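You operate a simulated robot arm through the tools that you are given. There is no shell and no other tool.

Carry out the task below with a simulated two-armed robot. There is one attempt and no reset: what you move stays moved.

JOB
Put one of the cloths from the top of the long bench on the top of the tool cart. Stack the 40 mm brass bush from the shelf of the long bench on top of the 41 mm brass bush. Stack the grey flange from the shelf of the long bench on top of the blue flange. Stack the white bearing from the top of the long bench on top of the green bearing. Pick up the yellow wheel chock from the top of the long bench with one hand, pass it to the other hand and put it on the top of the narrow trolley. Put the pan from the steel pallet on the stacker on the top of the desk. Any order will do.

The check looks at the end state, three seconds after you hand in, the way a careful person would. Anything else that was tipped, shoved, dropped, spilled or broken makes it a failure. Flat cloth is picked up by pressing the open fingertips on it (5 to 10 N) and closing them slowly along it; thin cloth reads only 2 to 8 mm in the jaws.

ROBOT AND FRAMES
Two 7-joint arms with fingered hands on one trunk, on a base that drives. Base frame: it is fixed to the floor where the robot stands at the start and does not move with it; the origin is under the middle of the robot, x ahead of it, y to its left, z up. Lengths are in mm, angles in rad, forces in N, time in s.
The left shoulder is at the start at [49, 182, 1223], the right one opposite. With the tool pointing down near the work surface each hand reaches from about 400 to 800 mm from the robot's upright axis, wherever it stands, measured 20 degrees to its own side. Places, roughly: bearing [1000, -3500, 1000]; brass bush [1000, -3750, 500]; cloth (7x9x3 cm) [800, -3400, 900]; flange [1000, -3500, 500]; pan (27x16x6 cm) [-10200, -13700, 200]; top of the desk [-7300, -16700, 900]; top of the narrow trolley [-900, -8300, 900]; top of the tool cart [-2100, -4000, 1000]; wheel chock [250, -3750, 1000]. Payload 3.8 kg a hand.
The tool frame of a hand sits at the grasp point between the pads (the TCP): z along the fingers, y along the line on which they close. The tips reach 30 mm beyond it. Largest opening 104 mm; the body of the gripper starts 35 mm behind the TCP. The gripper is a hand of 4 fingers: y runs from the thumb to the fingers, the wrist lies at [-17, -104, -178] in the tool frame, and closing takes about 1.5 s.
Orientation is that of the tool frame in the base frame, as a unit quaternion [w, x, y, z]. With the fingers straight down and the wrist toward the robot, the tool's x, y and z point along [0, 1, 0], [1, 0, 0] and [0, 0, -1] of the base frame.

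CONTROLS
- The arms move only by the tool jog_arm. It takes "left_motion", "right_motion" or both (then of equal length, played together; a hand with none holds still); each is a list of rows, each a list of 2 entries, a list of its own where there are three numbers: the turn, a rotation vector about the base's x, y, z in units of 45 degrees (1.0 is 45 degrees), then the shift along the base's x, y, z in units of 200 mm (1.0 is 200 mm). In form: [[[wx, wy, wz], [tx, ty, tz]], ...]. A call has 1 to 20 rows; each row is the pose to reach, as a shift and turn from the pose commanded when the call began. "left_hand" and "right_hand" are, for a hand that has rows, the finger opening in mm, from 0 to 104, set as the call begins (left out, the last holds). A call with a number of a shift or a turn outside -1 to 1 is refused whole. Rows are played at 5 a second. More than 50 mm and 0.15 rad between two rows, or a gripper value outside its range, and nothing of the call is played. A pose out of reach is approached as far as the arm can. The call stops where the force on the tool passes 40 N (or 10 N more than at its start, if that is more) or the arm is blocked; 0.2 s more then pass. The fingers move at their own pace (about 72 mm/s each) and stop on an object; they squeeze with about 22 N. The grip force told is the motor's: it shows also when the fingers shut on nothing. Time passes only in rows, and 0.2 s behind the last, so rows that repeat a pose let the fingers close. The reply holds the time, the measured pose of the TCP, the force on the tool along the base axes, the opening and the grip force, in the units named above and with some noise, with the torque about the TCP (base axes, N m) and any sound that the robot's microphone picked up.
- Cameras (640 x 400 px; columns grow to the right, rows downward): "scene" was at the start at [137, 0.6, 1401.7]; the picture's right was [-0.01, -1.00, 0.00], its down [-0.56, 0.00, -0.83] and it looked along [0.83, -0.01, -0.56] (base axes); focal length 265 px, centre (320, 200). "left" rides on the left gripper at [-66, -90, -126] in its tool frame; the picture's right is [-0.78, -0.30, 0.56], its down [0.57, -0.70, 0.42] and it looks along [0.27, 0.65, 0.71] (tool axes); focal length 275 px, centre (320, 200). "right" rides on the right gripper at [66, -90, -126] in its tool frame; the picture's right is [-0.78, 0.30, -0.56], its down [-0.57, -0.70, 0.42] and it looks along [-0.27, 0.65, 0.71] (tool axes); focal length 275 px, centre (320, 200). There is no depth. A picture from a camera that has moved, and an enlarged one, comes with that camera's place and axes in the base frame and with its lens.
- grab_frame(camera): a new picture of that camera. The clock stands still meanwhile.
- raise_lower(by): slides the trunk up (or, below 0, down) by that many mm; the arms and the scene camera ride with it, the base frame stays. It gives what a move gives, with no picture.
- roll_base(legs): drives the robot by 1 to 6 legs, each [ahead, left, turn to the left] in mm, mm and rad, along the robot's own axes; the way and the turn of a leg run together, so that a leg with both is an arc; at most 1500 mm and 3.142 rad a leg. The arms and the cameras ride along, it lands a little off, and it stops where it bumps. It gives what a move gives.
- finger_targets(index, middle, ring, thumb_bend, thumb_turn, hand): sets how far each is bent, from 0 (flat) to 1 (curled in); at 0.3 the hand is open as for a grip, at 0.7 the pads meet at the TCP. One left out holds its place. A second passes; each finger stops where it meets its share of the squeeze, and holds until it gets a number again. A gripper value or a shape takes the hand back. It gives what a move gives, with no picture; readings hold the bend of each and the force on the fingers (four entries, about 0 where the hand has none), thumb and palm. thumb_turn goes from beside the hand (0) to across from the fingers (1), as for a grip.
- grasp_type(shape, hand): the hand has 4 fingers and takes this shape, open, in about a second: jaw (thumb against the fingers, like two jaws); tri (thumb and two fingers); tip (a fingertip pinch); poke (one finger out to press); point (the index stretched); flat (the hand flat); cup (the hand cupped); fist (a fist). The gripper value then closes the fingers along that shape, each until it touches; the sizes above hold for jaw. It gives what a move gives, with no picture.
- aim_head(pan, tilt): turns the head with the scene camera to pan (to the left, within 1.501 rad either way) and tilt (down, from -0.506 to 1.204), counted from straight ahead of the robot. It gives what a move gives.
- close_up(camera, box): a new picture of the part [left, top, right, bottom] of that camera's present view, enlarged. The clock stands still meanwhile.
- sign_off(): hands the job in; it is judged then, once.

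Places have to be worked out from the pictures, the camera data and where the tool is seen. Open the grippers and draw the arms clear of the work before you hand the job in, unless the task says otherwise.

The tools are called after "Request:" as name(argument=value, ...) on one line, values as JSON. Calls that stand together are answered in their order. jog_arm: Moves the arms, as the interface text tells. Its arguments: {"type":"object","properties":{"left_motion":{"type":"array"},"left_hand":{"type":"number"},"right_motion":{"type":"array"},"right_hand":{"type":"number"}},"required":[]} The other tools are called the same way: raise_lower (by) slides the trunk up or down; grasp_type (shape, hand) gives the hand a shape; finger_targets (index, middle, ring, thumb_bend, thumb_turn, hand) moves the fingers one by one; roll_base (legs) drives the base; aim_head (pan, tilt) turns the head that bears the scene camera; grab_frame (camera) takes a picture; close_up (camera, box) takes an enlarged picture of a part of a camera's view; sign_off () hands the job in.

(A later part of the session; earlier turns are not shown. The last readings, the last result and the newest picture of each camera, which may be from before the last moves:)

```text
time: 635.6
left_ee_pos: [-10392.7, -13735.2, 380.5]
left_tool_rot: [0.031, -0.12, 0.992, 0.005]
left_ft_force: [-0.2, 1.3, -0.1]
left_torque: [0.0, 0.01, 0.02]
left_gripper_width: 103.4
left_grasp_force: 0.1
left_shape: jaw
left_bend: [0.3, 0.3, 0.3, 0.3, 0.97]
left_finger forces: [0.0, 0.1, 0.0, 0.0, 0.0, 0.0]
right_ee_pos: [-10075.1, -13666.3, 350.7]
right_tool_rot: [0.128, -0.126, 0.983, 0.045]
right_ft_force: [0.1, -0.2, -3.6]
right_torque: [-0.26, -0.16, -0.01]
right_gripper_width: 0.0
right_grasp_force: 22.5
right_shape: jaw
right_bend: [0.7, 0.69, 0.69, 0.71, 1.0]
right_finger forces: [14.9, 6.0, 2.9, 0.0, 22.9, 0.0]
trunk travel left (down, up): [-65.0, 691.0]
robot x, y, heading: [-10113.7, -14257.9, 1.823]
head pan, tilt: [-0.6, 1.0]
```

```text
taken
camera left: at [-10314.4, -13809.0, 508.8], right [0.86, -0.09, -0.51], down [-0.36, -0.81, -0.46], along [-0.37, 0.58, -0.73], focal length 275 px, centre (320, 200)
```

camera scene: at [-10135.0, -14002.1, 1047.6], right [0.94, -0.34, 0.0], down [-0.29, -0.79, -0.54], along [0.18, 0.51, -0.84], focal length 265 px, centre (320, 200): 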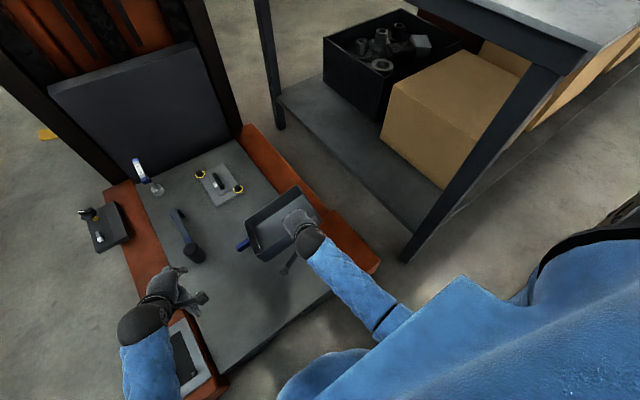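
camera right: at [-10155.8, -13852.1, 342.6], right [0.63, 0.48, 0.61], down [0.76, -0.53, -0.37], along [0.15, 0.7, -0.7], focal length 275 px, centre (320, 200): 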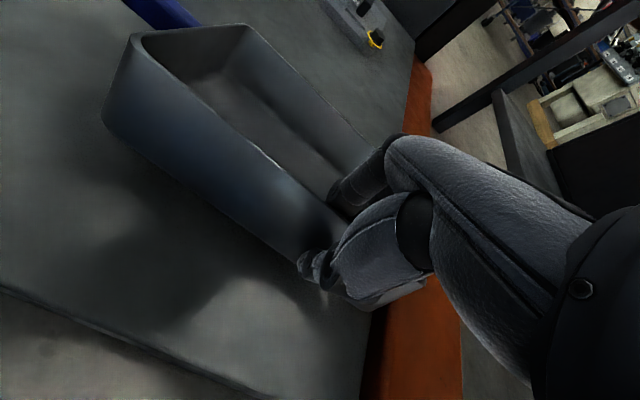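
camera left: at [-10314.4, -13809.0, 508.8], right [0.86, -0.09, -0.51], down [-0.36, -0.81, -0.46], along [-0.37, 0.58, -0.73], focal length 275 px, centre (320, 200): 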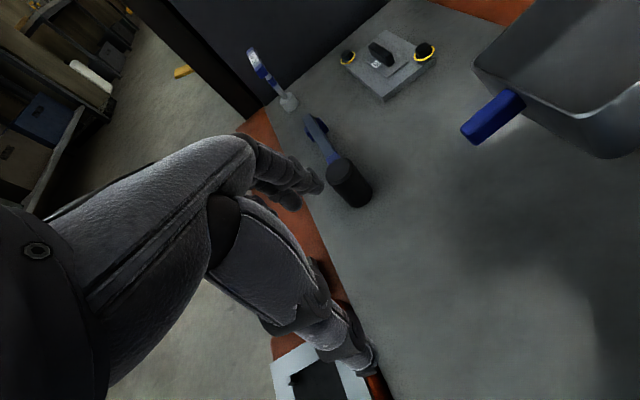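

The right forearm seems cramped against the body (the hand drifted and rolled 15°). I extend the right hand forward and up, undoing the roll.

Request:
jog_arm(right_motion=[[[0, 0, 0], [-0.01, 0.08, 0.06]], [[-0.02, 0.08, 0], [-0.03, 0.16, 0.12]], [[-0.04, 0.16, 0], [-0.06, 0.24, 0.18]], [[-0.06, 0.24, 0], [-0.1, 0.3, 0.24]], [[-0.082, 0.319, 0], [-0.15, 0.3, 0.3]]])

Request:
grab_frame(camera="scene")

```text
time: 636.8
left_ee_pos: [-10391.7, -13734.8, 380.5]
left_tool_rot: [0.032, -0.12, 0.992, 0.005]
left_ft_force: [-0.2, -0.3, -0.7]
left_torque: [0.0, 0.01, 0.01]
left_gripper_width: 103.8
left_grasp_force: 0.1
left_shape: jaw
left_bend: [0.3, 0.3, 0.3, 0.3, 0.97]
left_finger forces: [0.0, 0.0, 0.0, 0.0, 0.0, 0.0]
right_ee_pos: [-10108.6, -13606.8, 412.1]
right_tool_rot: [-0.002, -0.123, 0.992, 0.028]
right_ft_force: [-0.4, -0.1, -2.3]
right_torque: [-0.23, -0.18, 0.01]
right_gripper_width: 0.0
right_grasp_force: 22.0
right_shape: jaw
right_bend: [0.69, 0.69, 0.69, 0.71, 1.0]
right_finger forces: [16.9, 5.1, 2.2, 0.0, 23.0, 0.1]
trunk travel left (down, up): [-65.0, 691.0]
robot x, y, heading: [-10113.0, -14257.8, 1.817]
head pan, tilt: [-0.6, 1.0]
```

```text
taken
camera scene: at [-10135.0, -14002.1, 1047.6], right [0.94, -0.34, 0.0], down [-0.29, -0.79, -0.54], along [0.18, 0.51, -0.84], focal length 265 px, centre (320, 200)
```

scene: 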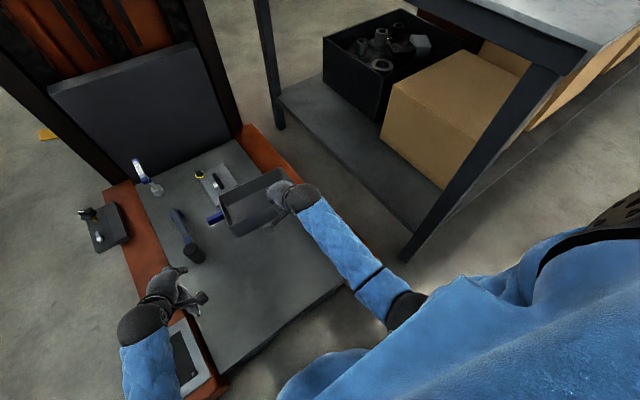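

The right arm moves freely again, pan held. I back the base out 500 mm from the stacker.

Request:
roll_base(legs=[[-500, 0, 0]])

Request:
aim_head(pan=-0.2, tilt=0.8)

Request:
grab_frame(camera="scene")

Request:
grab_frame(camera="right")

```text
time: 639.7
left_ee_pos: [-10267.8, -14221.3, 380.2]
left_tool_rot: [0.032, -0.122, 0.992, 0.005]
left_ft_force: [-0.5, 0.9, 0.7]
left_torque: [-0.03, 0.01, 0.01]
left_gripper_width: 103.6
left_grasp_force: 0.1
left_shape: jaw
left_bend: [0.3, 0.3, 0.3, 0.3, 0.97]
left_finger forces: [0.0, 0.0, 0.1, 0.0, 0.0, 0.0]
right_ee_pos: [-9984.2, -14094.6, 411.7]
right_tool_rot: [-0.003, -0.124, 0.992, 0.029]
right_ft_force: [1.0, 1.2, -3.2]
right_torque: [-0.23, -0.18, -0.01]
right_gripper_width: 0.0
right_grasp_force: 22.2
right_shape: jaw
right_bend: [0.69, 0.69, 0.69, 0.71, 1.0]
right_finger forces: [16.5, 5.1, 2.3, 0.1, 22.9, 0.1]
trunk travel left (down, up): [-65.0, 691.0]
robot x, y, heading: [-9985.0, -14745.2, 1.825]
head pan, tilt: [-0.6, 1.0]
```

```text
time: 640.6
left_ee_pos: [-10267.6, -14221.3, 379.9]
left_tool_rot: [0.032, -0.122, 0.992, 0.005]
left_ft_force: [0.0, 0.0, -0.2]
left_torque: [0.01, 0.02, 0.0]
left_gripper_width: 103.9
left_grasp_force: 0.1
left_shape: jaw
left_bend: [0.3, 0.3, 0.3, 0.3, 0.97]
left_finger forces: [0.1, 0.0, 0.0, 0.2, 0.0, 0.1]
right_ee_pos: [-9983.9, -14093.0, 411.6]
right_tool_rot: [-0.003, -0.124, 0.992, 0.028]
right_ft_force: [0.5, 0.5, -2.7]
right_torque: [-0.23, -0.15, 0.03]
right_gripper_width: 0.0
right_grasp_force: 21.5
right_shape: jaw
right_bend: [0.69, 0.69, 0.69, 0.71, 1.0]
right_finger forces: [16.4, 5.2, 2.4, 0.0, 23.0, 0.0]
trunk travel left (down, up): [-65.0, 691.0]
robot x, y, heading: [-9982.9, -14746.2, 1.829]
head pan, tilt: [-0.201, 0.799]
```

```text
taken
camera scene: at [-10037.7, -14473.5, 1062.7], right [1.0, 0.05, 0.0], down [0.04, -0.72, -0.7], along [-0.04, 0.7, -0.72], focal length 265 px, centre (320, 200)
```

scene: 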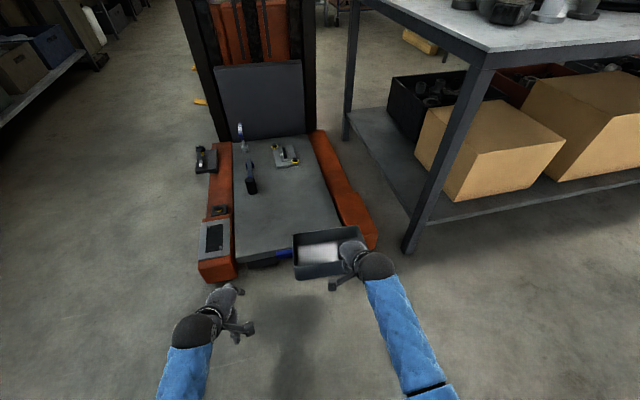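

```text
taken
camera right: at [-10025.7, -14202.9, 530.8], right [0.69, 0.45, 0.57], down [0.72, -0.51, -0.46], along [0.09, 0.73, -0.67], focal length 275 px, centre (320, 200)
```

right: 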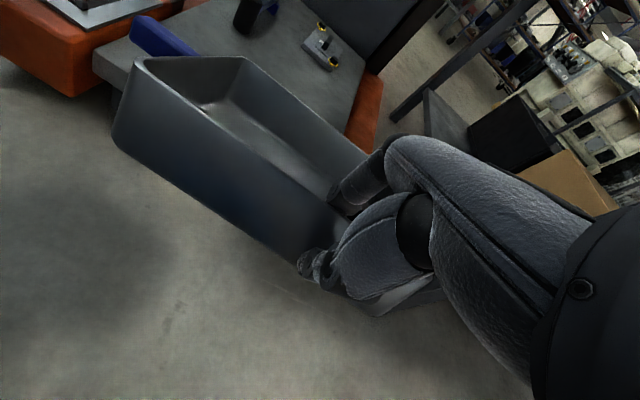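

The pan is out and the stacker's other items are undisturbed. I raise the trunk in two steps, watching that the right hand keeps its pose.

Request:
raise_lower(by=150)

Request:
raise_lower(by=200)

Request:
grab_frame(camera="scene")

Request:
grab_frame(camera="left")

```text
time: 642.4
left_ee_pos: [-10269.2, -14221.1, 528.8]
left_tool_rot: [0.032, -0.121, 0.992, 0.005]
left_ft_force: [-0.3, -0.3, 0.4]
left_torque: [0.02, 0.0, -0.01]
left_gripper_width: 103.8
left_grasp_force: 0.0
left_shape: jaw
left_bend: [0.3, 0.3, 0.3, 0.3, 0.97]
left_finger forces: [0.0, 0.0, 0.0, 0.1, 0.0, 0.0]
right_ee_pos: [-9984.9, -14091.9, 560.8]
right_tool_rot: [-0.002, -0.124, 0.992, 0.028]
right_ft_force: [0.3, 0.1, -3.1]
right_torque: [-0.21, -0.2, -0.04]
right_gripper_width: 0.0
right_grasp_force: 22.3
right_shape: jaw
right_bend: [0.69, 0.69, 0.69, 0.71, 1.0]
right_finger forces: [16.5, 5.1, 2.2, 0.0, 22.9, 0.0]
trunk travel left (down, up): [-215.0, 541.0]
robot x, y, heading: [-9983.6, -14744.6, 1.824]
head pan, tilt: [-0.201, 0.799]
```

```text
time: 644.5
left_ee_pos: [-10269.5, -14222.3, 730.2]
left_tool_rot: [0.031, -0.122, 0.992, 0.005]
left_ft_force: [0.2, -0.4, -0.7]
left_torque: [0.0, 0.0, 0.01]
left_gripper_width: 103.7
left_grasp_force: 0.1
left_shape: jaw
left_bend: [0.3, 0.3, 0.3, 0.3, 0.97]
left_finger forces: [0.0, 0.0, 0.0, 0.1, 0.1, 0.0]
right_ee_pos: [-9985.1, -14094.0, 761.7]
right_tool_rot: [-0.003, -0.125, 0.992, 0.028]
right_ft_force: [0.4, 0.1, -4.2]
right_torque: [-0.22, -0.15, -0.03]
right_gripper_width: 0.0
right_grasp_force: 22.1
right_shape: jaw
right_bend: [0.69, 0.69, 0.69, 0.71, 1.0]
right_finger forces: [16.4, 5.2, 2.3, 0.0, 22.8, 0.0]
trunk travel left (down, up): [-415.0, 341.0]
robot x, y, heading: [-9982.6, -14748.4, 1.83]
head pan, tilt: [-0.201, 0.799]
```

```text
taken
camera scene: at [-9997.6, -14627.9, 1424.3], right [1.0, 0.05, 0.0], down [0.04, -0.72, -0.7], along [-0.04, 0.7, -0.72], focal length 265 px, centre (320, 200)
```

scene: 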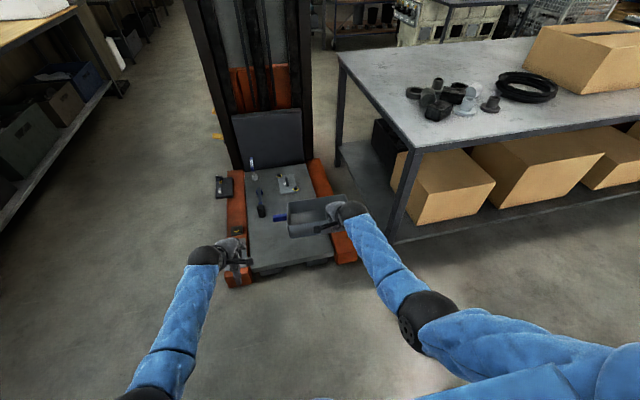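

```text
taken
camera left: at [-10189.8, -14295.5, 858.4], right [0.86, -0.09, -0.51], down [-0.36, -0.81, -0.46], along [-0.37, 0.58, -0.73], focal length 275 px, centre (320, 200)
```

left: 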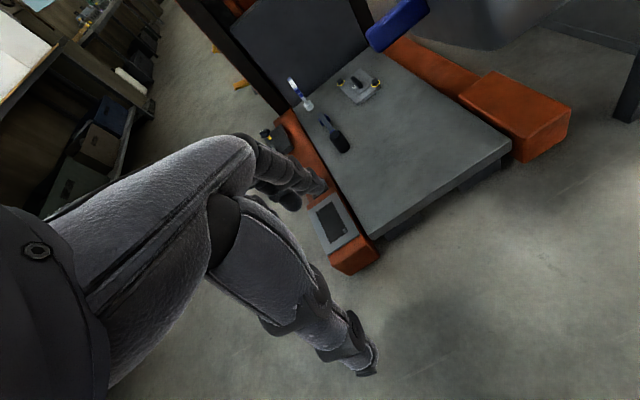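

The pan rides fine. To clear the table and crate while turning, I raise the trunk a further 300 mm, then turn east and drive back along the way I came.

Request:
raise_lower(by=320)

Request:
roll_base(legs=[[0, -600, 0], [0, 0, -1.3], [0, 0, -0.8]])

Request:
aim_head(pan=0.0, tilt=0.5)

Request:
grab_frame(camera="scene")

```text
time: 647.7
left_ee_pos: [-10268.4, -14220.5, 1050.0]
left_tool_rot: [0.032, -0.122, 0.992, 0.005]
left_ft_force: [0.9, 0.4, 0.4]
left_torque: [0.02, -0.04, 0.02]
left_gripper_width: 103.7
left_grasp_force: 0.1
left_shape: jaw
left_bend: [0.3, 0.3, 0.3, 0.3, 0.97]
left_finger forces: [0.0, 0.0, 0.0, 0.0, 0.0, 0.1]
right_ee_pos: [-9984.5, -14092.4, 1081.3]
right_tool_rot: [-0.003, -0.124, 0.992, 0.029]
right_ft_force: [0.2, -0.6, -3.8]
right_torque: [-0.23, -0.19, 0.01]
right_gripper_width: 0.3
right_grasp_force: 22.0
right_shape: jaw
right_bend: [0.69, 0.69, 0.69, 0.71, 1.0]
right_finger forces: [16.5, 5.1, 2.2, 0.1, 23.0, 0.1]
trunk travel left (down, up): [-735.0, 21.0]
robot x, y, heading: [-9984.3, -14743.8, 1.823]
head pan, tilt: [-0.201, 0.799]
```

```text
time: 656.4
left_ee_pos: [-8811.4, -14617.8, 1049.6]
left_tool_rot: [0.02, 0.802, 0.596, -0.026]
left_ft_force: [0.5, -0.3, 0.4]
left_torque: [-0.01, 0.02, 0.01]
left_gripper_width: 103.9
left_grasp_force: 0.0
left_shape: jaw
left_bend: [0.3, 0.3, 0.3, 0.3, 0.97]
left_finger forces: [0.0, 0.0, 0.0, 0.1, 0.1, 0.0]
right_ee_pos: [-8846.4, -14928.1, 1081.5]
right_tool_rot: [0.024, 0.801, 0.599, 0.017]
right_ft_force: [-0.4, -0.8, -3.1]
right_torque: [-0.05, 0.31, -0.01]
right_gripper_width: 0.1
right_grasp_force: 21.9
right_shape: jaw
right_bend: [0.7, 0.69, 0.7, 0.71, 1.0]
right_finger forces: [14.9, 4.9, 2.4, 0.0, 21.1, 0.0]
trunk travel left (down, up): [-735.0, 21.0]
robot x, y, heading: [-9411.6, -14593.4, -0.283]
head pan, tilt: [-0.201, 0.799]
```

```text
time: 657.2
left_ee_pos: [-8810.9, -14617.9, 1050.2]
left_tool_rot: [0.021, 0.802, 0.596, -0.024]
left_ft_force: [-0.1, 0.1, -0.1]
left_torque: [-0.03, -0.01, 0.05]
left_gripper_width: 103.7
left_grasp_force: 0.0
left_shape: jaw
left_bend: [0.3, 0.3, 0.3, 0.3, 0.97]
left_finger forces: [0.0, 0.0, 0.0, 0.1, 0.0, 0.0]
right_ee_pos: [-8845.5, -14927.4, 1080.4]
right_tool_rot: [0.023, 0.8, 0.599, 0.015]
right_ft_force: [-0.3, -0.1, -3.4]
right_torque: [-0.05, 0.29, 0.0]
right_gripper_width: 0.0
right_grasp_force: 21.8
right_shape: jaw
right_bend: [0.7, 0.69, 0.7, 0.71, 1.0]
right_finger forces: [15.1, 4.8, 2.2, 0.0, 21.2, 0.0]
trunk travel left (down, up): [-735.0, 21.0]
robot x, y, heading: [-9405.0, -14593.1, -0.281]
head pan, tilt: [0.0, 0.499]
```

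```text
taken
camera scene: at [-9308.6, -14621.5, 1771.2], right [-0.28, -0.96, 0.0], down [-0.46, 0.13, -0.88], along [0.84, -0.24, -0.48], focal length 265 px, centre (320, 200)
```

scene: 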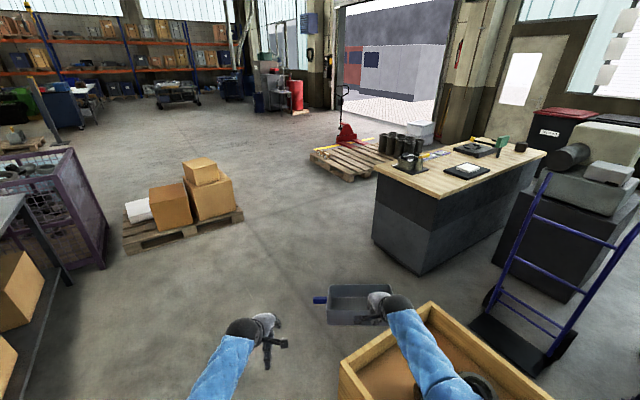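

The desk is well visible; the area near its north-west corner is free. I drive round the crate to the desk's north end and face it.

Request:
roll_base(legs=[[582, 525, 0], [1093, -361, 0], [0, 0, -1.03]])

Request:
aim_head(pan=0.0, tilt=0.7)

Request:
grab_frame(camera="scene")

```text
time: 669.5
left_ee_pos: [-7451.2, -15407.2, 1049.8]
left_tool_rot: [0.005, 0.991, 0.133, -0.032]
left_ft_force: [0.7, -0.7, 0.1]
left_torque: [0.03, 0.01, 0.01]
left_gripper_width: 103.7
left_grasp_force: 0.0
left_shape: jaw
left_bend: [0.3, 0.3, 0.3, 0.3, 0.97]
left_finger forces: [0.0, 0.0, 0.0, 0.0, 0.0, 0.1]
right_ee_pos: [-7730.0, -15541.8, 1081.7]
right_tool_rot: [0.029, 0.99, 0.136, 0.003]
right_ft_force: [0.8, 0.2, -3.3]
right_torque: [0.23, 0.2, 0.02]
right_gripper_width: 0.0
right_grasp_force: 21.4
right_shape: jaw
right_bend: [0.7, 0.7, 0.7, 0.71, 1.0]
right_finger forces: [14.8, 4.7, 2.4, 0.0, 20.7, 0.0]
trunk travel left (down, up): [-735.0, 21.0]
robot x, y, heading: [-7748.7, -14889.0, -1.289]
head pan, tilt: [0.0, 0.499]
```

```text
time: 670.2
left_ee_pos: [-7450.1, -15406.0, 1049.0]
left_tool_rot: [0.005, 0.991, 0.134, -0.031]
left_ft_force: [-0.5, 0.0, -0.7]
left_torque: [-0.01, -0.03, -0.03]
left_gripper_width: 103.6
left_grasp_force: 0.0
left_shape: jaw
left_bend: [0.3, 0.3, 0.3, 0.3, 0.97]
left_finger forces: [0.0, 0.0, 0.0, 0.0, 0.0, 0.1]
right_ee_pos: [-7730.6, -15541.9, 1080.3]
right_tool_rot: [0.029, 0.99, 0.137, 0.003]
right_ft_force: [0.5, -0.5, -3.6]
right_torque: [0.27, 0.2, -0.01]
right_gripper_width: 0.0
right_grasp_force: 21.5
right_shape: jaw
right_bend: [0.7, 0.7, 0.7, 0.71, 1.0]
right_finger forces: [14.9, 4.6, 2.2, 0.0, 20.7, 0.0]
trunk travel left (down, up): [-735.0, 21.0]
robot x, y, heading: [-7747.4, -14886.8, -1.289]
head pan, tilt: [0.0, 0.7]
```

```text
taken
camera scene: at [-7719.9, -14980.0, 1753.6], right [-0.96, -0.28, 0.0], down [-0.18, 0.62, -0.77], along [0.21, -0.74, -0.64], focal length 265 px, centre (320, 200)
```

scene: 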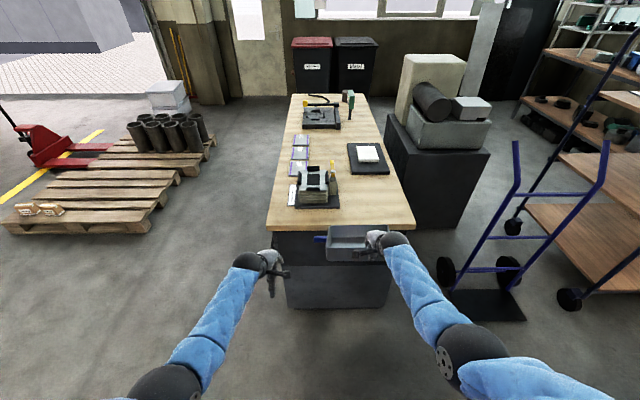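

The free area is right-front on the desk. I zoom in on the pan in the hand to judge its tilt and the free spot.

Request:
close_up(camera="scene", box=[250, 130, 440, 280])

Request:
grab_frame(camera="left")

```text
2.67 times, centred on (345, 205) of scene
camera zoom: at [-7719.9, -14980.0, 1753.6], right [-0.96, -0.28, 0.0], down [-0.18, 0.62, -0.77], along [0.21, -0.74, -0.64], focal length 706 px, centre (253, 187)
```

zoom: 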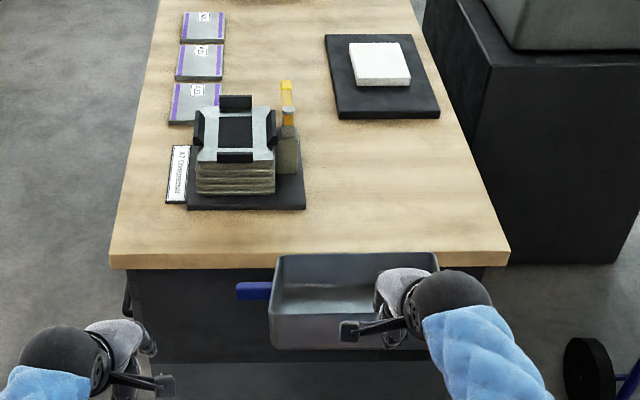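

```text
taken
camera left: at [-7529.5, -15335.6, 1178.8], right [-0.86, 0.07, -0.51], down [0.34, 0.82, -0.46], along [0.38, -0.57, -0.73], focal length 275 px, centre (320, 200)
```

left: 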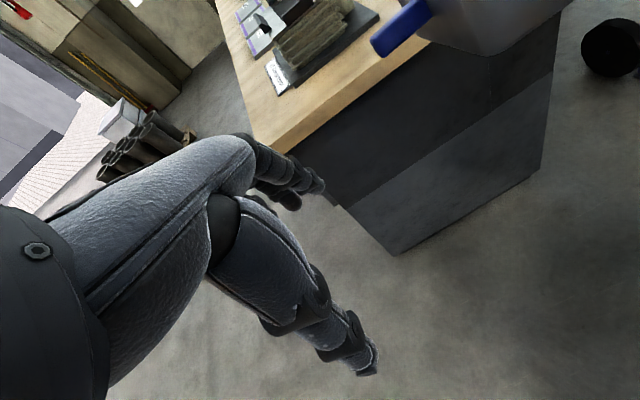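

The pan's far side hangs ~13° low. I level it by pitching the right hand, pull the left hand back, and drive so that the pan is over the free spot.

Request:
jog_arm(right_motion=[[[-0.07, -0.02, 0], [0, 0, 0.03]], [[-0.14, -0.04, 0], [0, 0, 0.06]], [[-0.21, -0.06, 0], [0, 0, 0.1]], [[-0.278, -0.08, 0], [0, 0, 0.1]]], left_motion=[[[0, 0, 0], [-0.035, 0.12, 0.05]], [[0, 0, 0], [-0.07, 0.24, 0.1]], [[0, 0, 0], [-0.1, 0.36, 0.15]], [[0, 0, 0], [-0.139, 0.48, 0.2]]])

Request:
roll_base(legs=[[0, -144, 0], [327, 0, 0]])

Request:
grab_frame(camera="scene")

Request:
grab_frame(camera="right")

```text
time: 671.2
left_ee_pos: [-7476.9, -15307.4, 1092.7]
left_tool_rot: [0.007, 0.99, 0.135, -0.032]
left_ft_force: [0.1, 0.8, 0.0]
left_torque: [-0.01, 0.0, 0.01]
left_gripper_width: 103.5
left_grasp_force: 0.1
left_shape: jaw
left_bend: [0.3, 0.3, 0.3, 0.3, 0.97]
left_finger forces: [0.0, 0.1, 0.0, 0.0, 0.0, 0.1]
right_ee_pos: [-7730.5, -15542.1, 1102.7]
right_tool_rot: [0.142, 0.981, 0.134, 0.019]
right_ft_force: [0.0, 0.2, -2.8]
right_torque: [0.26, 0.2, -0.01]
right_gripper_width: 0.1
right_grasp_force: 22.0
right_shape: jaw
right_bend: [0.7, 0.7, 0.7, 0.71, 1.0]
right_finger forces: [14.4, 4.6, 2.6, 0.0, 21.4, 0.1]
trunk travel left (down, up): [-735.0, 21.0]
robot x, y, heading: [-7746.1, -14892.1, -1.288]
head pan, tilt: [0.0, 0.7]
```

```text
time: 674.3
left_ee_pos: [-7532.0, -15664.1, 1090.9]
left_tool_rot: [0.005, 0.991, 0.132, -0.033]
left_ft_force: [0.1, 0.4, 0.1]
left_torque: [-0.02, -0.01, 0.0]
left_gripper_width: 103.7
left_grasp_force: 0.0
left_shape: jaw
left_bend: [0.3, 0.3, 0.3, 0.3, 0.97]
left_finger forces: [0.0, 0.0, 0.0, 0.0, 0.0, 0.0]
right_ee_pos: [-7785.4, -15896.8, 1100.0]
right_tool_rot: [0.14, 0.981, 0.134, 0.02]
right_ft_force: [0.0, 0.3, -3.9]
right_torque: [0.26, 0.21, 0.03]
right_gripper_width: 0.1
right_grasp_force: 22.7
right_shape: jaw
right_bend: [0.7, 0.7, 0.7, 0.71, 1.0]
right_finger forces: [14.8, 4.8, 2.6, 0.0, 21.9, 0.0]
trunk travel left (down, up): [-735.0, 21.0]
robot x, y, heading: [-7799.7, -15245.4, -1.297]
head pan, tilt: [0.0, 0.7]
```

```text
taken
camera scene: at [-7772.6, -15333.8, 1753.5], right [-0.96, -0.27, 0.0], down [-0.18, 0.62, -0.76], along [0.21, -0.74, -0.64], focal length 265 px, centre (320, 200)
```

scene: 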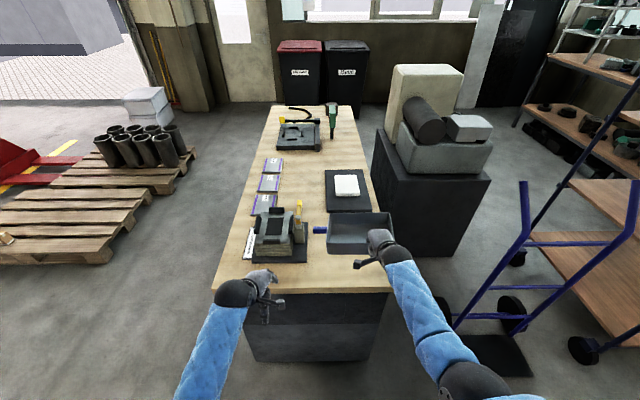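

```text
taken
camera right: at [-7754.9, -15761.7, 1195.9], right [-0.71, -0.33, 0.62], down [-0.7, 0.38, -0.6], along [-0.04, -0.86, -0.5], focal length 275 px, centre (320, 200)
```

right: 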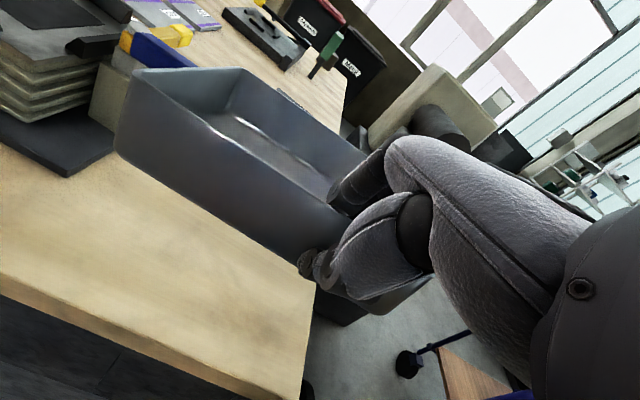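

The pan is over the desk but too near the edges; I move the hand 49 mm ahead and 12 mm left, then check before lowering with the trunk.

Request:
jog_arm(right_motion=[[[0, 0, 0], [0.06, -0.11, 0]], [[0, 0, 0], [0.124, -0.22, 0]], [[0, 0, 0], [0.124, -0.22, 0]]])

Request:
raise_lower(by=-100)

Request:
grab_frame(camera="scene")

Request:
close_up(camera="scene", box=[210, 150, 420, 310])

```text
time: 675.1
left_ee_pos: [-7532.1, -15664.1, 1090.4]
left_tool_rot: [0.005, 0.991, 0.132, -0.031]
left_ft_force: [-0.4, -0.2, 0.0]
left_torque: [-0.04, 0.0, 0.07]
left_gripper_width: 103.7
left_grasp_force: 0.0
left_shape: jaw
left_bend: [0.3, 0.3, 0.3, 0.3, 0.97]
left_finger forces: [0.1, 0.0, 0.0, 0.0, 0.1, 0.0]
right_ee_pos: [-7759.9, -15942.3, 1101.4]
right_tool_rot: [0.141, 0.981, 0.133, 0.021]
right_ft_force: [-0.2, -0.3, -3.2]
right_torque: [0.28, 0.18, -0.06]
right_gripper_width: 0.0
right_grasp_force: 21.4
right_shape: jaw
right_bend: [0.7, 0.7, 0.7, 0.71, 1.0]
right_finger forces: [15.6, 4.3, 2.5, 0.0, 22.1, 0.1]
trunk travel left (down, up): [-735.0, 21.0]
robot x, y, heading: [-7800.6, -15243.9, -1.297]
head pan, tilt: [0.0, 0.7]
```

```text
time: 676.5
left_ee_pos: [-7532.2, -15664.4, 989.0]
left_tool_rot: [0.005, 0.991, 0.133, -0.032]
left_ft_force: [-0.1, -0.1, -0.1]
left_torque: [0.0, -0.01, -0.01]
left_gripper_width: 103.7
left_grasp_force: 0.0
left_shape: jaw
left_bend: [0.3, 0.3, 0.3, 0.3, 0.97]
left_finger forces: [0.0, 0.0, 0.0, 0.0, 0.0, 0.0]
right_ee_pos: [-7760.6, -15940.2, 1000.1]
right_tool_rot: [0.14, 0.981, 0.133, 0.019]
right_ft_force: [0.8, 0.4, -3.0]
right_torque: [0.24, 0.18, -0.01]
right_gripper_width: 0.2
right_grasp_force: 22.2
right_shape: jaw
right_bend: [0.7, 0.7, 0.7, 0.71, 1.0]
right_finger forces: [15.1, 4.3, 2.9, 0.0, 22.0, 0.1]
trunk travel left (down, up): [-635.0, 121.0]
robot x, y, heading: [-7802.6, -15245.8, -1.291]
head pan, tilt: [0.0, 0.7]
```

```text
taken
camera scene: at [-7771.9, -15335.2, 1653.7], right [-0.96, -0.27, 0.0], down [-0.18, 0.62, -0.76], along [0.21, -0.74, -0.64], focal length 265 px, centre (320, 200)
```

scene: 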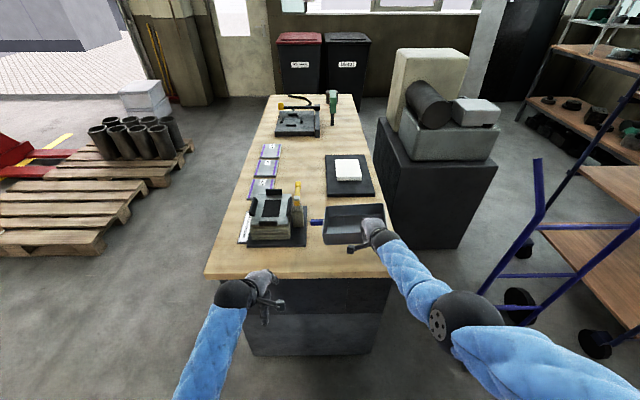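

```text
2.50 times, centred on (315, 230) of scene
camera zoom: at [-7771.9, -15335.2, 1653.7], right [-0.96, -0.27, 0.0], down [-0.18, 0.62, -0.76], along [0.21, -0.74, -0.64], focal length 662 px, centre (332, 125)
```

zoom: 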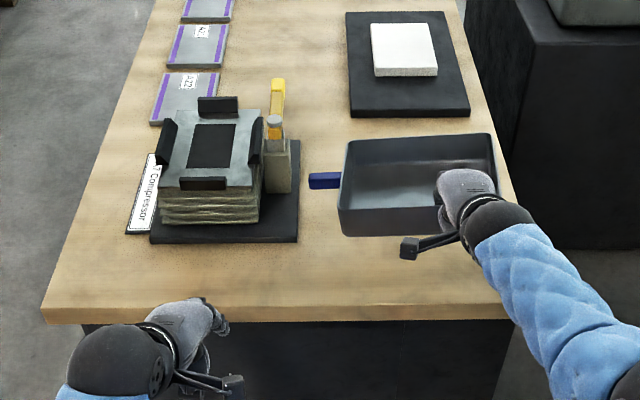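

The pan is placed right: ~20 mm margins to the desk edge and to the stack's pad, clear of the near edge. I lower with the trunk: 40 mm, then small steps.

Request:
raise_lower(by=-40)

Request:
close_up(camera="scene", box=[210, 150, 420, 310])

```text
time: 677.3
left_ee_pos: [-7531.6, -15664.6, 949.5]
left_tool_rot: [0.006, 0.991, 0.133, -0.032]
left_ft_force: [0.7, -0.5, 0.4]
left_torque: [0.01, 0.02, 0.0]
left_gripper_width: 103.7
left_grasp_force: 0.1
left_shape: jaw
left_bend: [0.3, 0.3, 0.3, 0.3, 0.97]
left_finger forces: [0.1, 0.0, 0.0, 0.0, 0.1, 0.0]
right_ee_pos: [-7761.2, -15940.1, 961.2]
right_tool_rot: [0.14, 0.981, 0.134, 0.02]
right_ft_force: [0.5, -0.5, -2.6]
right_torque: [0.3, 0.18, 0.01]
right_gripper_width: 0.1
right_grasp_force: 22.2
right_shape: jaw
right_bend: [0.7, 0.7, 0.7, 0.71, 1.0]
right_finger forces: [15.1, 4.3, 2.9, 0.0, 22.1, 0.1]
trunk travel left (down, up): [-595.0, 161.0]
robot x, y, heading: [-7796.4, -15246.4, -1.297]
head pan, tilt: [0.0, 0.7]
```

```text
2.50 times, centred on (315, 230) of scene
camera zoom: at [-7771.6, -15336.4, 1613.6], right [-0.96, -0.27, 0.0], down [-0.18, 0.62, -0.76], along [0.21, -0.74, -0.64], focal length 662 px, centre (332, 125)
```

zoom: 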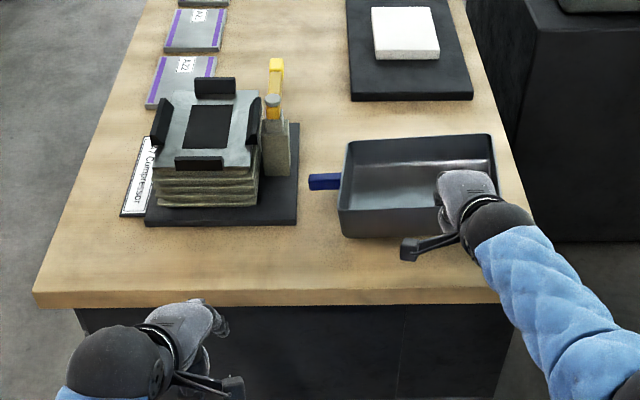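

Still hanging just above. I lower 10 mm at a time.

Request:
raise_lower(by=-12)

Request:
raise_lower(by=-8)

Request:
close_up(camera="scene", box=[290, 170, 410, 260])

```text
time: 677.9
left_ee_pos: [-7531.4, -15664.4, 938.2]
left_tool_rot: [0.005, 0.991, 0.132, -0.032]
left_ft_force: [0.8, -0.8, 0.1]
left_torque: [-0.04, -0.02, -0.02]
left_gripper_width: 103.5
left_grasp_force: 0.1
left_shape: jaw
left_bend: [0.3, 0.3, 0.3, 0.3, 0.97]
left_finger forces: [0.0, 0.0, 0.0, 0.1, 0.0, 0.0]
right_ee_pos: [-7760.2, -15941.3, 949.1]
right_tool_rot: [0.139, 0.981, 0.133, 0.019]
right_ft_force: [0.3, 0.6, -3.0]
right_torque: [0.16, 0.1, 0.0]
right_gripper_width: 0.1
right_grasp_force: 21.7
right_shape: jaw
right_bend: [0.7, 0.7, 0.7, 0.71, 1.0]
right_finger forces: [13.7, 4.6, 2.8, 0.0, 20.8, 0.0]
trunk travel left (down, up): [-583.0, 173.0]
robot x, y, heading: [-7798.4, -15247.3, -1.293]
head pan, tilt: [0.0, 0.7]
```

```text
time: 678.5
left_ee_pos: [-7533.4, -15663.2, 930.4]
left_tool_rot: [0.005, 0.991, 0.132, -0.032]
left_ft_force: [0.2, -0.3, 0.0]
left_torque: [0.02, 0.02, -0.01]
left_gripper_width: 103.8
left_grasp_force: 0.1
left_shape: jaw
left_bend: [0.3, 0.3, 0.3, 0.3, 0.97]
left_finger forces: [0.1, 0.0, 0.0, 0.0, 0.0, 0.0]
right_ee_pos: [-7760.6, -15940.3, 941.1]
right_tool_rot: [0.14, 0.981, 0.134, 0.02]
right_ft_force: [0.1, -0.3, -1.7]
right_torque: [0.12, -0.03, 0.04]
right_gripper_width: 0.0
right_grasp_force: 22.0
right_shape: jaw
right_bend: [0.7, 0.7, 0.7, 0.71, 1.0]
right_finger forces: [12.8, 4.8, 2.8, 0.1, 19.9, 0.0]
trunk travel left (down, up): [-575.0, 181.0]
robot x, y, heading: [-7801.4, -15244.5, -1.296]
head pan, tilt: [0.0, 0.7]
```

```text
4.44 times, centred on (350, 215) of scene
camera zoom: at [-7771.3, -15337.4, 1593.5], right [-0.96, -0.27, 0.0], down [-0.18, 0.62, -0.76], along [0.21, -0.74, -0.64], focal length 1177 px, centre (187, 133)
```

zoom: 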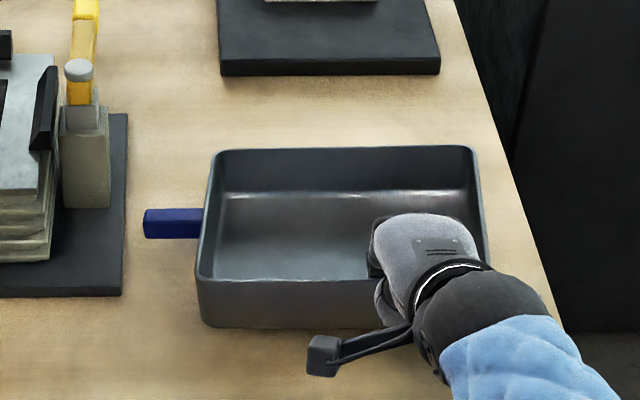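

Contact is beginning on the left/far side. I lower a little more.

Request:
raise_lower(by=-6)

Request:
raise_lower(by=-4)

Request:
grab_frame(camera="right")

```text
time: 679.0
left_ee_pos: [-7531.7, -15663.9, 925.0]
left_tool_rot: [0.005, 0.991, 0.132, -0.032]
left_ft_force: [-0.3, 0.6, -1.2]
left_torque: [-0.01, 0.01, 0.01]
left_gripper_width: 103.8
left_grasp_force: 0.1
left_shape: jaw
left_bend: [0.3, 0.3, 0.3, 0.3, 0.97]
left_finger forces: [0.1, 0.1, 0.0, 0.0, 0.0, 0.0]
right_ee_pos: [-7760.7, -15940.5, 935.2]
right_tool_rot: [0.14, 0.981, 0.134, 0.019]
right_ft_force: [-0.1, -0.5, -2.0]
right_torque: [0.08, -0.08, 0.04]
right_gripper_width: 0.0
right_grasp_force: 21.9
right_shape: jaw
right_bend: [0.7, 0.7, 0.7, 0.71, 1.0]
right_finger forces: [12.3, 4.8, 2.9, 0.1, 19.9, 0.0]
trunk travel left (down, up): [-569.0, 187.0]
robot x, y, heading: [-7802.1, -15242.7, -1.289]
head pan, tilt: [0.0, 0.7]
```

```text
time: 679.5
left_ee_pos: [-7531.6, -15663.3, 920.6]
left_tool_rot: [0.005, 0.991, 0.132, -0.032]
left_ft_force: [-0.5, 0.1, -0.1]
left_torque: [0.01, -0.01, -0.01]
left_gripper_width: 103.7
left_grasp_force: 0.0
left_shape: jaw
left_bend: [0.3, 0.3, 0.3, 0.3, 0.97]
left_finger forces: [0.0, 0.0, 0.0, 0.1, 0.0, 0.0]
right_ee_pos: [-7760.0, -15939.7, 930.8]
right_tool_rot: [0.14, 0.981, 0.134, 0.019]
right_ft_force: [-0.6, 0.5, -1.7]
right_torque: [0.08, -0.09, 0.01]
right_gripper_width: 0.0
right_grasp_force: 22.0
right_shape: jaw
right_bend: [0.7, 0.7, 0.7, 0.71, 1.0]
right_finger forces: [12.2, 4.5, 3.2, 0.1, 19.8, 0.0]
trunk travel left (down, up): [-565.0, 191.0]
robot x, y, heading: [-7799.1, -15246.3, -1.301]
head pan, tilt: [0.0, 0.7]
```

```text
taken
camera right: at [-7729.9, -15805.5, 1026.1], right [-0.71, -0.33, 0.62], down [-0.7, 0.38, -0.6], along [-0.04, -0.86, -0.5], focal length 275 px, centre (320, 200)
```

right: 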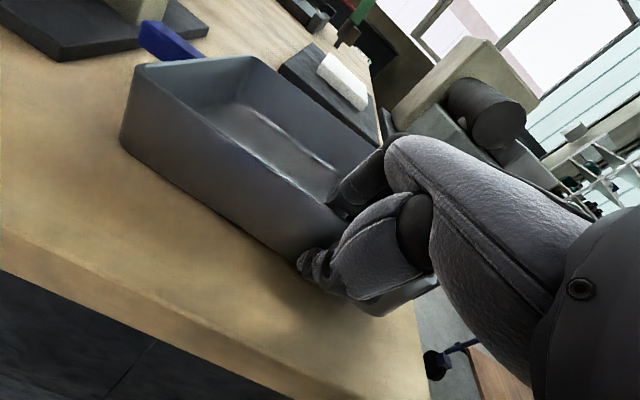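

Pan is settling onto its left side; I continue down in small steps until the load reverses.

Request:
raise_lower(by=-5)

Request:
raise_lower(by=-5)

Request:
close_up(camera="scene", box=[290, 170, 410, 260])

```text
time: 680.1
left_ee_pos: [-7532.3, -15662.8, 914.0]
left_tool_rot: [0.006, 0.991, 0.132, -0.031]
left_ft_force: [-0.2, 0.5, 0.2]
left_torque: [0.01, -0.04, 0.01]
left_gripper_width: 103.6
left_grasp_force: 0.2
left_shape: jaw
left_bend: [0.3, 0.3, 0.3, 0.3, 0.97]
left_finger forces: [0.1, 0.0, 0.0, 0.0, 0.0, 0.0]
right_ee_pos: [-7760.5, -15940.6, 927.3]
right_tool_rot: [0.14, 0.981, 0.134, 0.018]
right_ft_force: [0.0, -0.2, -1.1]
right_torque: [0.06, -0.11, 0.05]
right_gripper_width: 0.1
right_grasp_force: 22.4
right_shape: jaw
right_bend: [0.7, 0.7, 0.7, 0.71, 1.0]
right_finger forces: [12.3, 4.1, 3.4, 0.0, 19.9, 0.0]
trunk travel left (down, up): [-560.0, 196.0]
robot x, y, heading: [-7800.8, -15242.4, -1.29]
head pan, tilt: [0.0, 0.7]
```

```text
time: 680.6
left_ee_pos: [-7531.9, -15663.3, 911.0]
left_tool_rot: [0.007, 0.991, 0.132, -0.032]
left_ft_force: [0.5, 0.0, -0.6]
left_torque: [-0.01, 0.01, -0.01]
left_gripper_width: 103.8
left_grasp_force: 0.0
left_shape: jaw
left_bend: [0.3, 0.3, 0.3, 0.3, 0.97]
left_finger forces: [0.0, 0.0, 0.1, 0.0, 0.1, 0.0]
right_ee_pos: [-7760.6, -15940.2, 921.5]
right_tool_rot: [0.14, 0.981, 0.133, 0.019]
right_ft_force: [-0.2, 0.2, -0.8]
right_torque: [0.09, -0.18, 0.04]
right_gripper_width: 0.1
right_grasp_force: 22.4
right_shape: jaw
right_bend: [0.7, 0.7, 0.7, 0.71, 1.0]
right_finger forces: [12.4, 3.8, 3.8, 0.0, 20.1, 0.0]
trunk travel left (down, up): [-555.0, 201.0]
robot x, y, heading: [-7800.6, -15244.3, -1.298]
head pan, tilt: [0.0, 0.7]
```

```text
4.44 times, centred on (350, 215) of scene
camera zoom: at [-7771.0, -15338.6, 1573.5], right [-0.96, -0.27, 0.0], down [-0.18, 0.62, -0.76], along [0.21, -0.74, -0.64], focal length 1177 px, centre (187, 133)
```

zoom: 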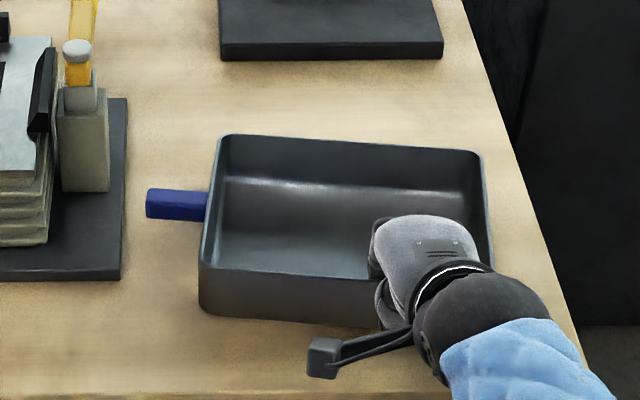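

I check the gap under the pan from the right-hand camera.

Request:
grab_frame(camera="right")

Request:
grab_frame(camera="left")

```text
taken
camera right: at [-7730.0, -15805.3, 1016.1], right [-0.71, -0.33, 0.62], down [-0.7, 0.38, -0.6], along [-0.04, -0.86, -0.5], focal length 275 px, centre (320, 200)
```

right: 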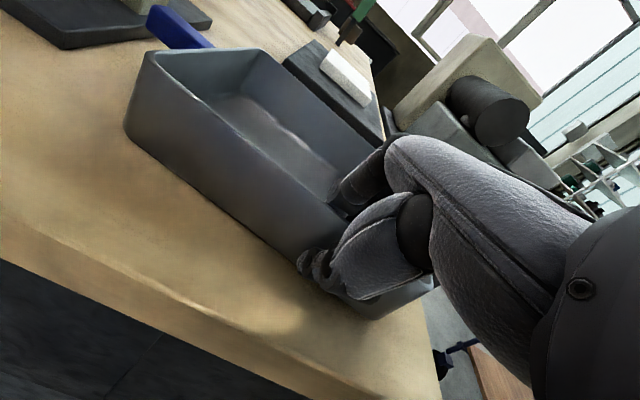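

```text
taken
camera left: at [-7610.6, -15592.3, 1038.9], right [-0.86, 0.07, -0.51], down [0.34, 0.82, -0.46], along [0.38, -0.57, -0.73], focal length 275 px, centre (320, 200)
```

left: 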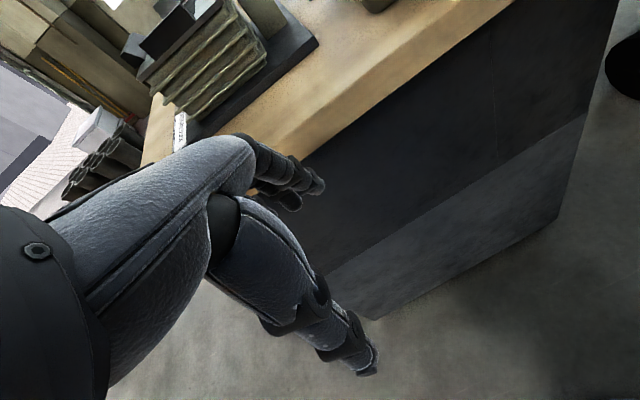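

There is still a small gap near the thumb. I lower further in 5 mm steps.

Request:
raise_lower(by=-6)

Request:
raise_lower(by=-6)

Request:
grab_frame(camera="right")

Request:
close_up(camera="scene", box=[290, 170, 410, 260])

```text
time: 681.2
left_ee_pos: [-7533.0, -15661.8, 904.8]
left_tool_rot: [0.006, 0.991, 0.133, -0.031]
left_ft_force: [0.6, 0.1, -0.1]
left_torque: [0.03, 0.01, 0.04]
left_gripper_width: 104.0
left_grasp_force: 0.2
left_shape: jaw
left_bend: [0.3, 0.3, 0.3, 0.3, 0.97]
left_finger forces: [0.0, 0.0, 0.0, 0.0, 0.0, 0.0]
right_ee_pos: [-7760.7, -15942.0, 917.4]
right_tool_rot: [0.144, 0.98, 0.134, 0.02]
right_ft_force: [-2.0, 3.9, 10.1]
right_torque: [0.05, -0.13, 0.0]
right_gripper_width: 0.4
right_grasp_force: 22.6
right_shape: jaw
right_bend: [0.7, 0.7, 0.7, 0.71, 1.0]
right_finger forces: [12.4, 4.2, 4.4, 0.0, 24.5, 0.0]
trunk travel left (down, up): [-549.0, 207.0]
robot x, y, heading: [-7799.0, -15241.0, -1.292]
head pan, tilt: [0.0, 0.7]
```

```text
time: 681.7
left_ee_pos: [-7532.0, -15660.4, 899.0]
left_tool_rot: [0.008, 0.991, 0.132, -0.031]
left_ft_force: [-0.2, -0.7, 0.3]
left_torque: [-0.01, 0.0, 0.0]
left_gripper_width: 103.9
left_grasp_force: 0.0
left_shape: jaw
left_bend: [0.3, 0.3, 0.3, 0.3, 0.97]
left_finger forces: [0.0, 0.1, 0.0, 0.0, 0.1, 0.0]
right_ee_pos: [-7760.6, -15939.7, 917.2]
right_tool_rot: [0.148, 0.98, 0.133, 0.019]
right_ft_force: [-5.2, 5.9, 31.1]
right_torque: [0.0, -0.01, 0.06]
right_gripper_width: 1.0
right_grasp_force: 21.9
right_shape: jaw
right_bend: [0.69, 0.71, 0.7, 0.72, 1.0]
right_finger forces: [15.0, 5.6, 4.4, 0.0, 32.6, 0.0]
trunk travel left (down, up): [-543.0, 213.0]
robot x, y, heading: [-7800.0, -15243.6, -1.295]
head pan, tilt: [0.0, 0.7]
```

```text
taken
camera right: at [-7730.0, -15804.5, 1009.8], right [-0.72, -0.32, 0.62], down [-0.7, 0.37, -0.61], along [-0.03, -0.87, -0.49], focal length 275 px, centre (320, 200)
```

right: 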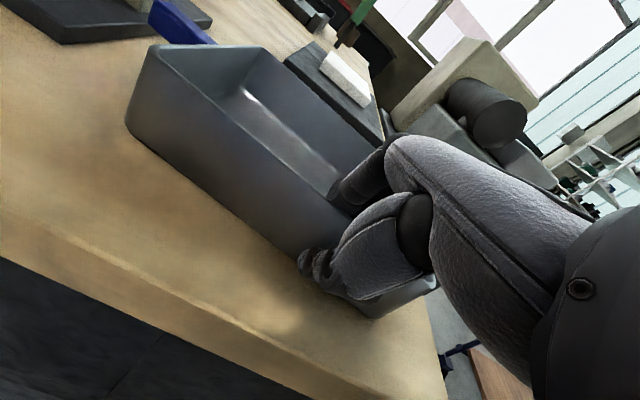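

```text
4.44 times, centred on (350, 215) of scene
camera zoom: at [-7771.6, -15334.6, 1562.1], right [-0.96, -0.27, 0.0], down [-0.18, 0.62, -0.77], along [0.21, -0.74, -0.64], focal length 1177 px, centre (187, 133)
```

zoom: 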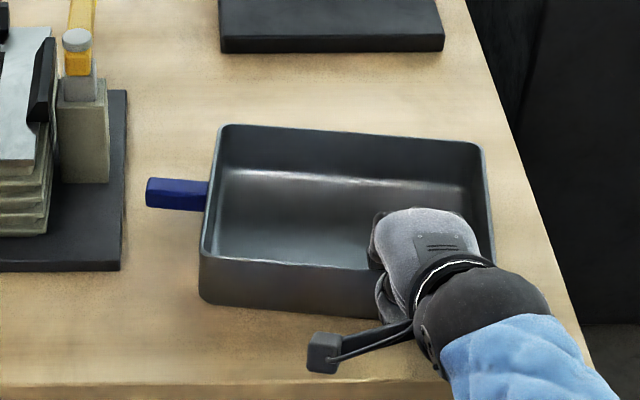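

The thumb now touches the desk; the pan is practically down. I relieve by 5 mm and open the hand.

Request:
raise_lower(by=5)

Request:
jog_arm(right_motion=[[[0, 0, 0], [0, 0, 0]], [[0, 0, 0], [0, 0, 0]], [[0, 0, 0], [0, 0, 0]], [[0, 0, 0], [0, 0, 0]], [[0, 0, 0], [0, 0, 0]], [[0, 0, 0], [0, 0, 0]]], right_hand=90)

Request:
grab_frame(camera="right")

Request:
close_up(camera="scene", box=[290, 170, 410, 260])

```text
time: 682.2
left_ee_pos: [-7532.5, -15662.4, 904.5]
left_tool_rot: [0.005, 0.991, 0.131, -0.031]
left_ft_force: [-0.4, 0.3, -1.5]
left_torque: [0.01, -0.02, -0.02]
left_gripper_width: 104.0
left_grasp_force: 0.1
left_shape: jaw
left_bend: [0.3, 0.3, 0.3, 0.3, 0.97]
left_finger forces: [0.0, 0.0, 0.0, 0.0, 0.0, 0.0]
right_ee_pos: [-7760.2, -15939.8, 915.7]
right_tool_rot: [0.143, 0.98, 0.134, 0.02]
right_ft_force: [-1.3, -1.5, 18.1]
right_torque: [-0.13, -0.04, 0.07]
right_gripper_width: 0.8
right_grasp_force: 21.7
right_shape: jaw
right_bend: [0.69, 0.71, 0.7, 0.72, 1.0]
right_finger forces: [15.1, 5.8, 4.4, 0.0, 24.4, 0.0]
trunk travel left (down, up): [-548.0, 208.0]
robot x, y, heading: [-7799.0, -15245.4, -1.297]
head pan, tilt: [0.0, 0.7]
```

```text
time: 683.6
left_ee_pos: [-7532.4, -15661.8, 902.6]
left_tool_rot: [0.007, 0.991, 0.131, -0.032]
left_ft_force: [-1.6, -1.3, -0.9]
left_torque: [0.0, 0.0, -0.05]
left_gripper_width: 103.8
left_grasp_force: 0.1
left_shape: jaw
left_bend: [0.3, 0.3, 0.3, 0.3, 0.97]
left_finger forces: [0.1, 0.1, 0.1, 0.1, 0.0, 0.0]
right_ee_pos: [-7758.7, -15942.6, 921.6]
right_tool_rot: [0.148, 0.98, 0.133, 0.02]
right_ft_force: [1.7, -5.0, 26.1]
right_torque: [0.48, -0.03, -0.07]
right_gripper_width: 87.0
right_grasp_force: 0.0
right_shape: jaw
right_bend: [0.28, 0.33, 0.3, 0.51, 0.99]
right_finger forces: [0.0, 0.0, 0.1, 0.0, 26.4, 0.1]
trunk travel left (down, up): [-548.0, 208.0]
robot x, y, heading: [-7799.9, -15241.7, -1.295]
head pan, tilt: [0.0, 0.7]
```

```text
taken
camera right: at [-7729.0, -15806.9, 1015.1], right [-0.72, -0.32, 0.62], down [-0.7, 0.37, -0.61], along [-0.03, -0.87, -0.49], focal length 275 px, centre (320, 200)
```

right: 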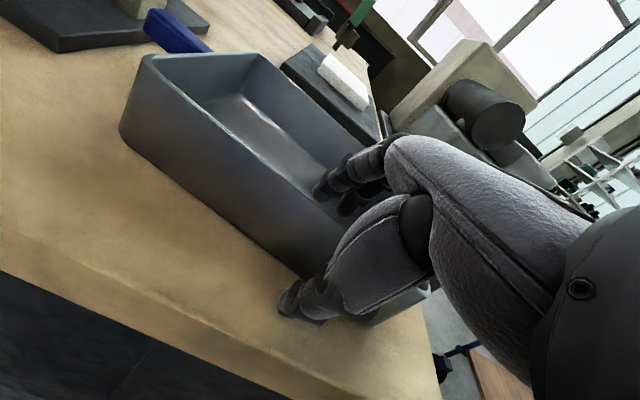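

```text
4.44 times, centred on (350, 215) of scene
camera zoom: at [-7770.7, -15336.5, 1566.7], right [-0.96, -0.27, 0.0], down [-0.18, 0.62, -0.77], along [0.21, -0.74, -0.64], focal length 1177 px, centre (187, 133)
```

zoom: 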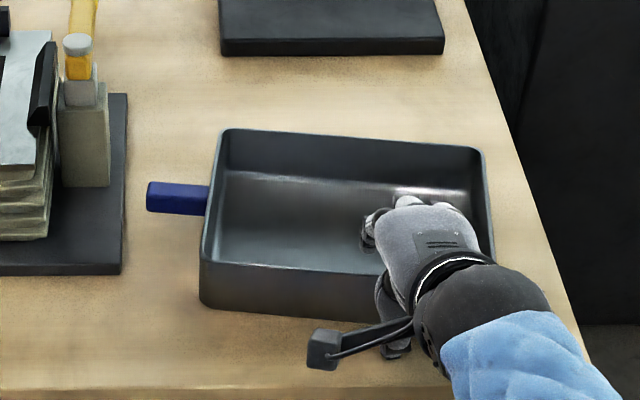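

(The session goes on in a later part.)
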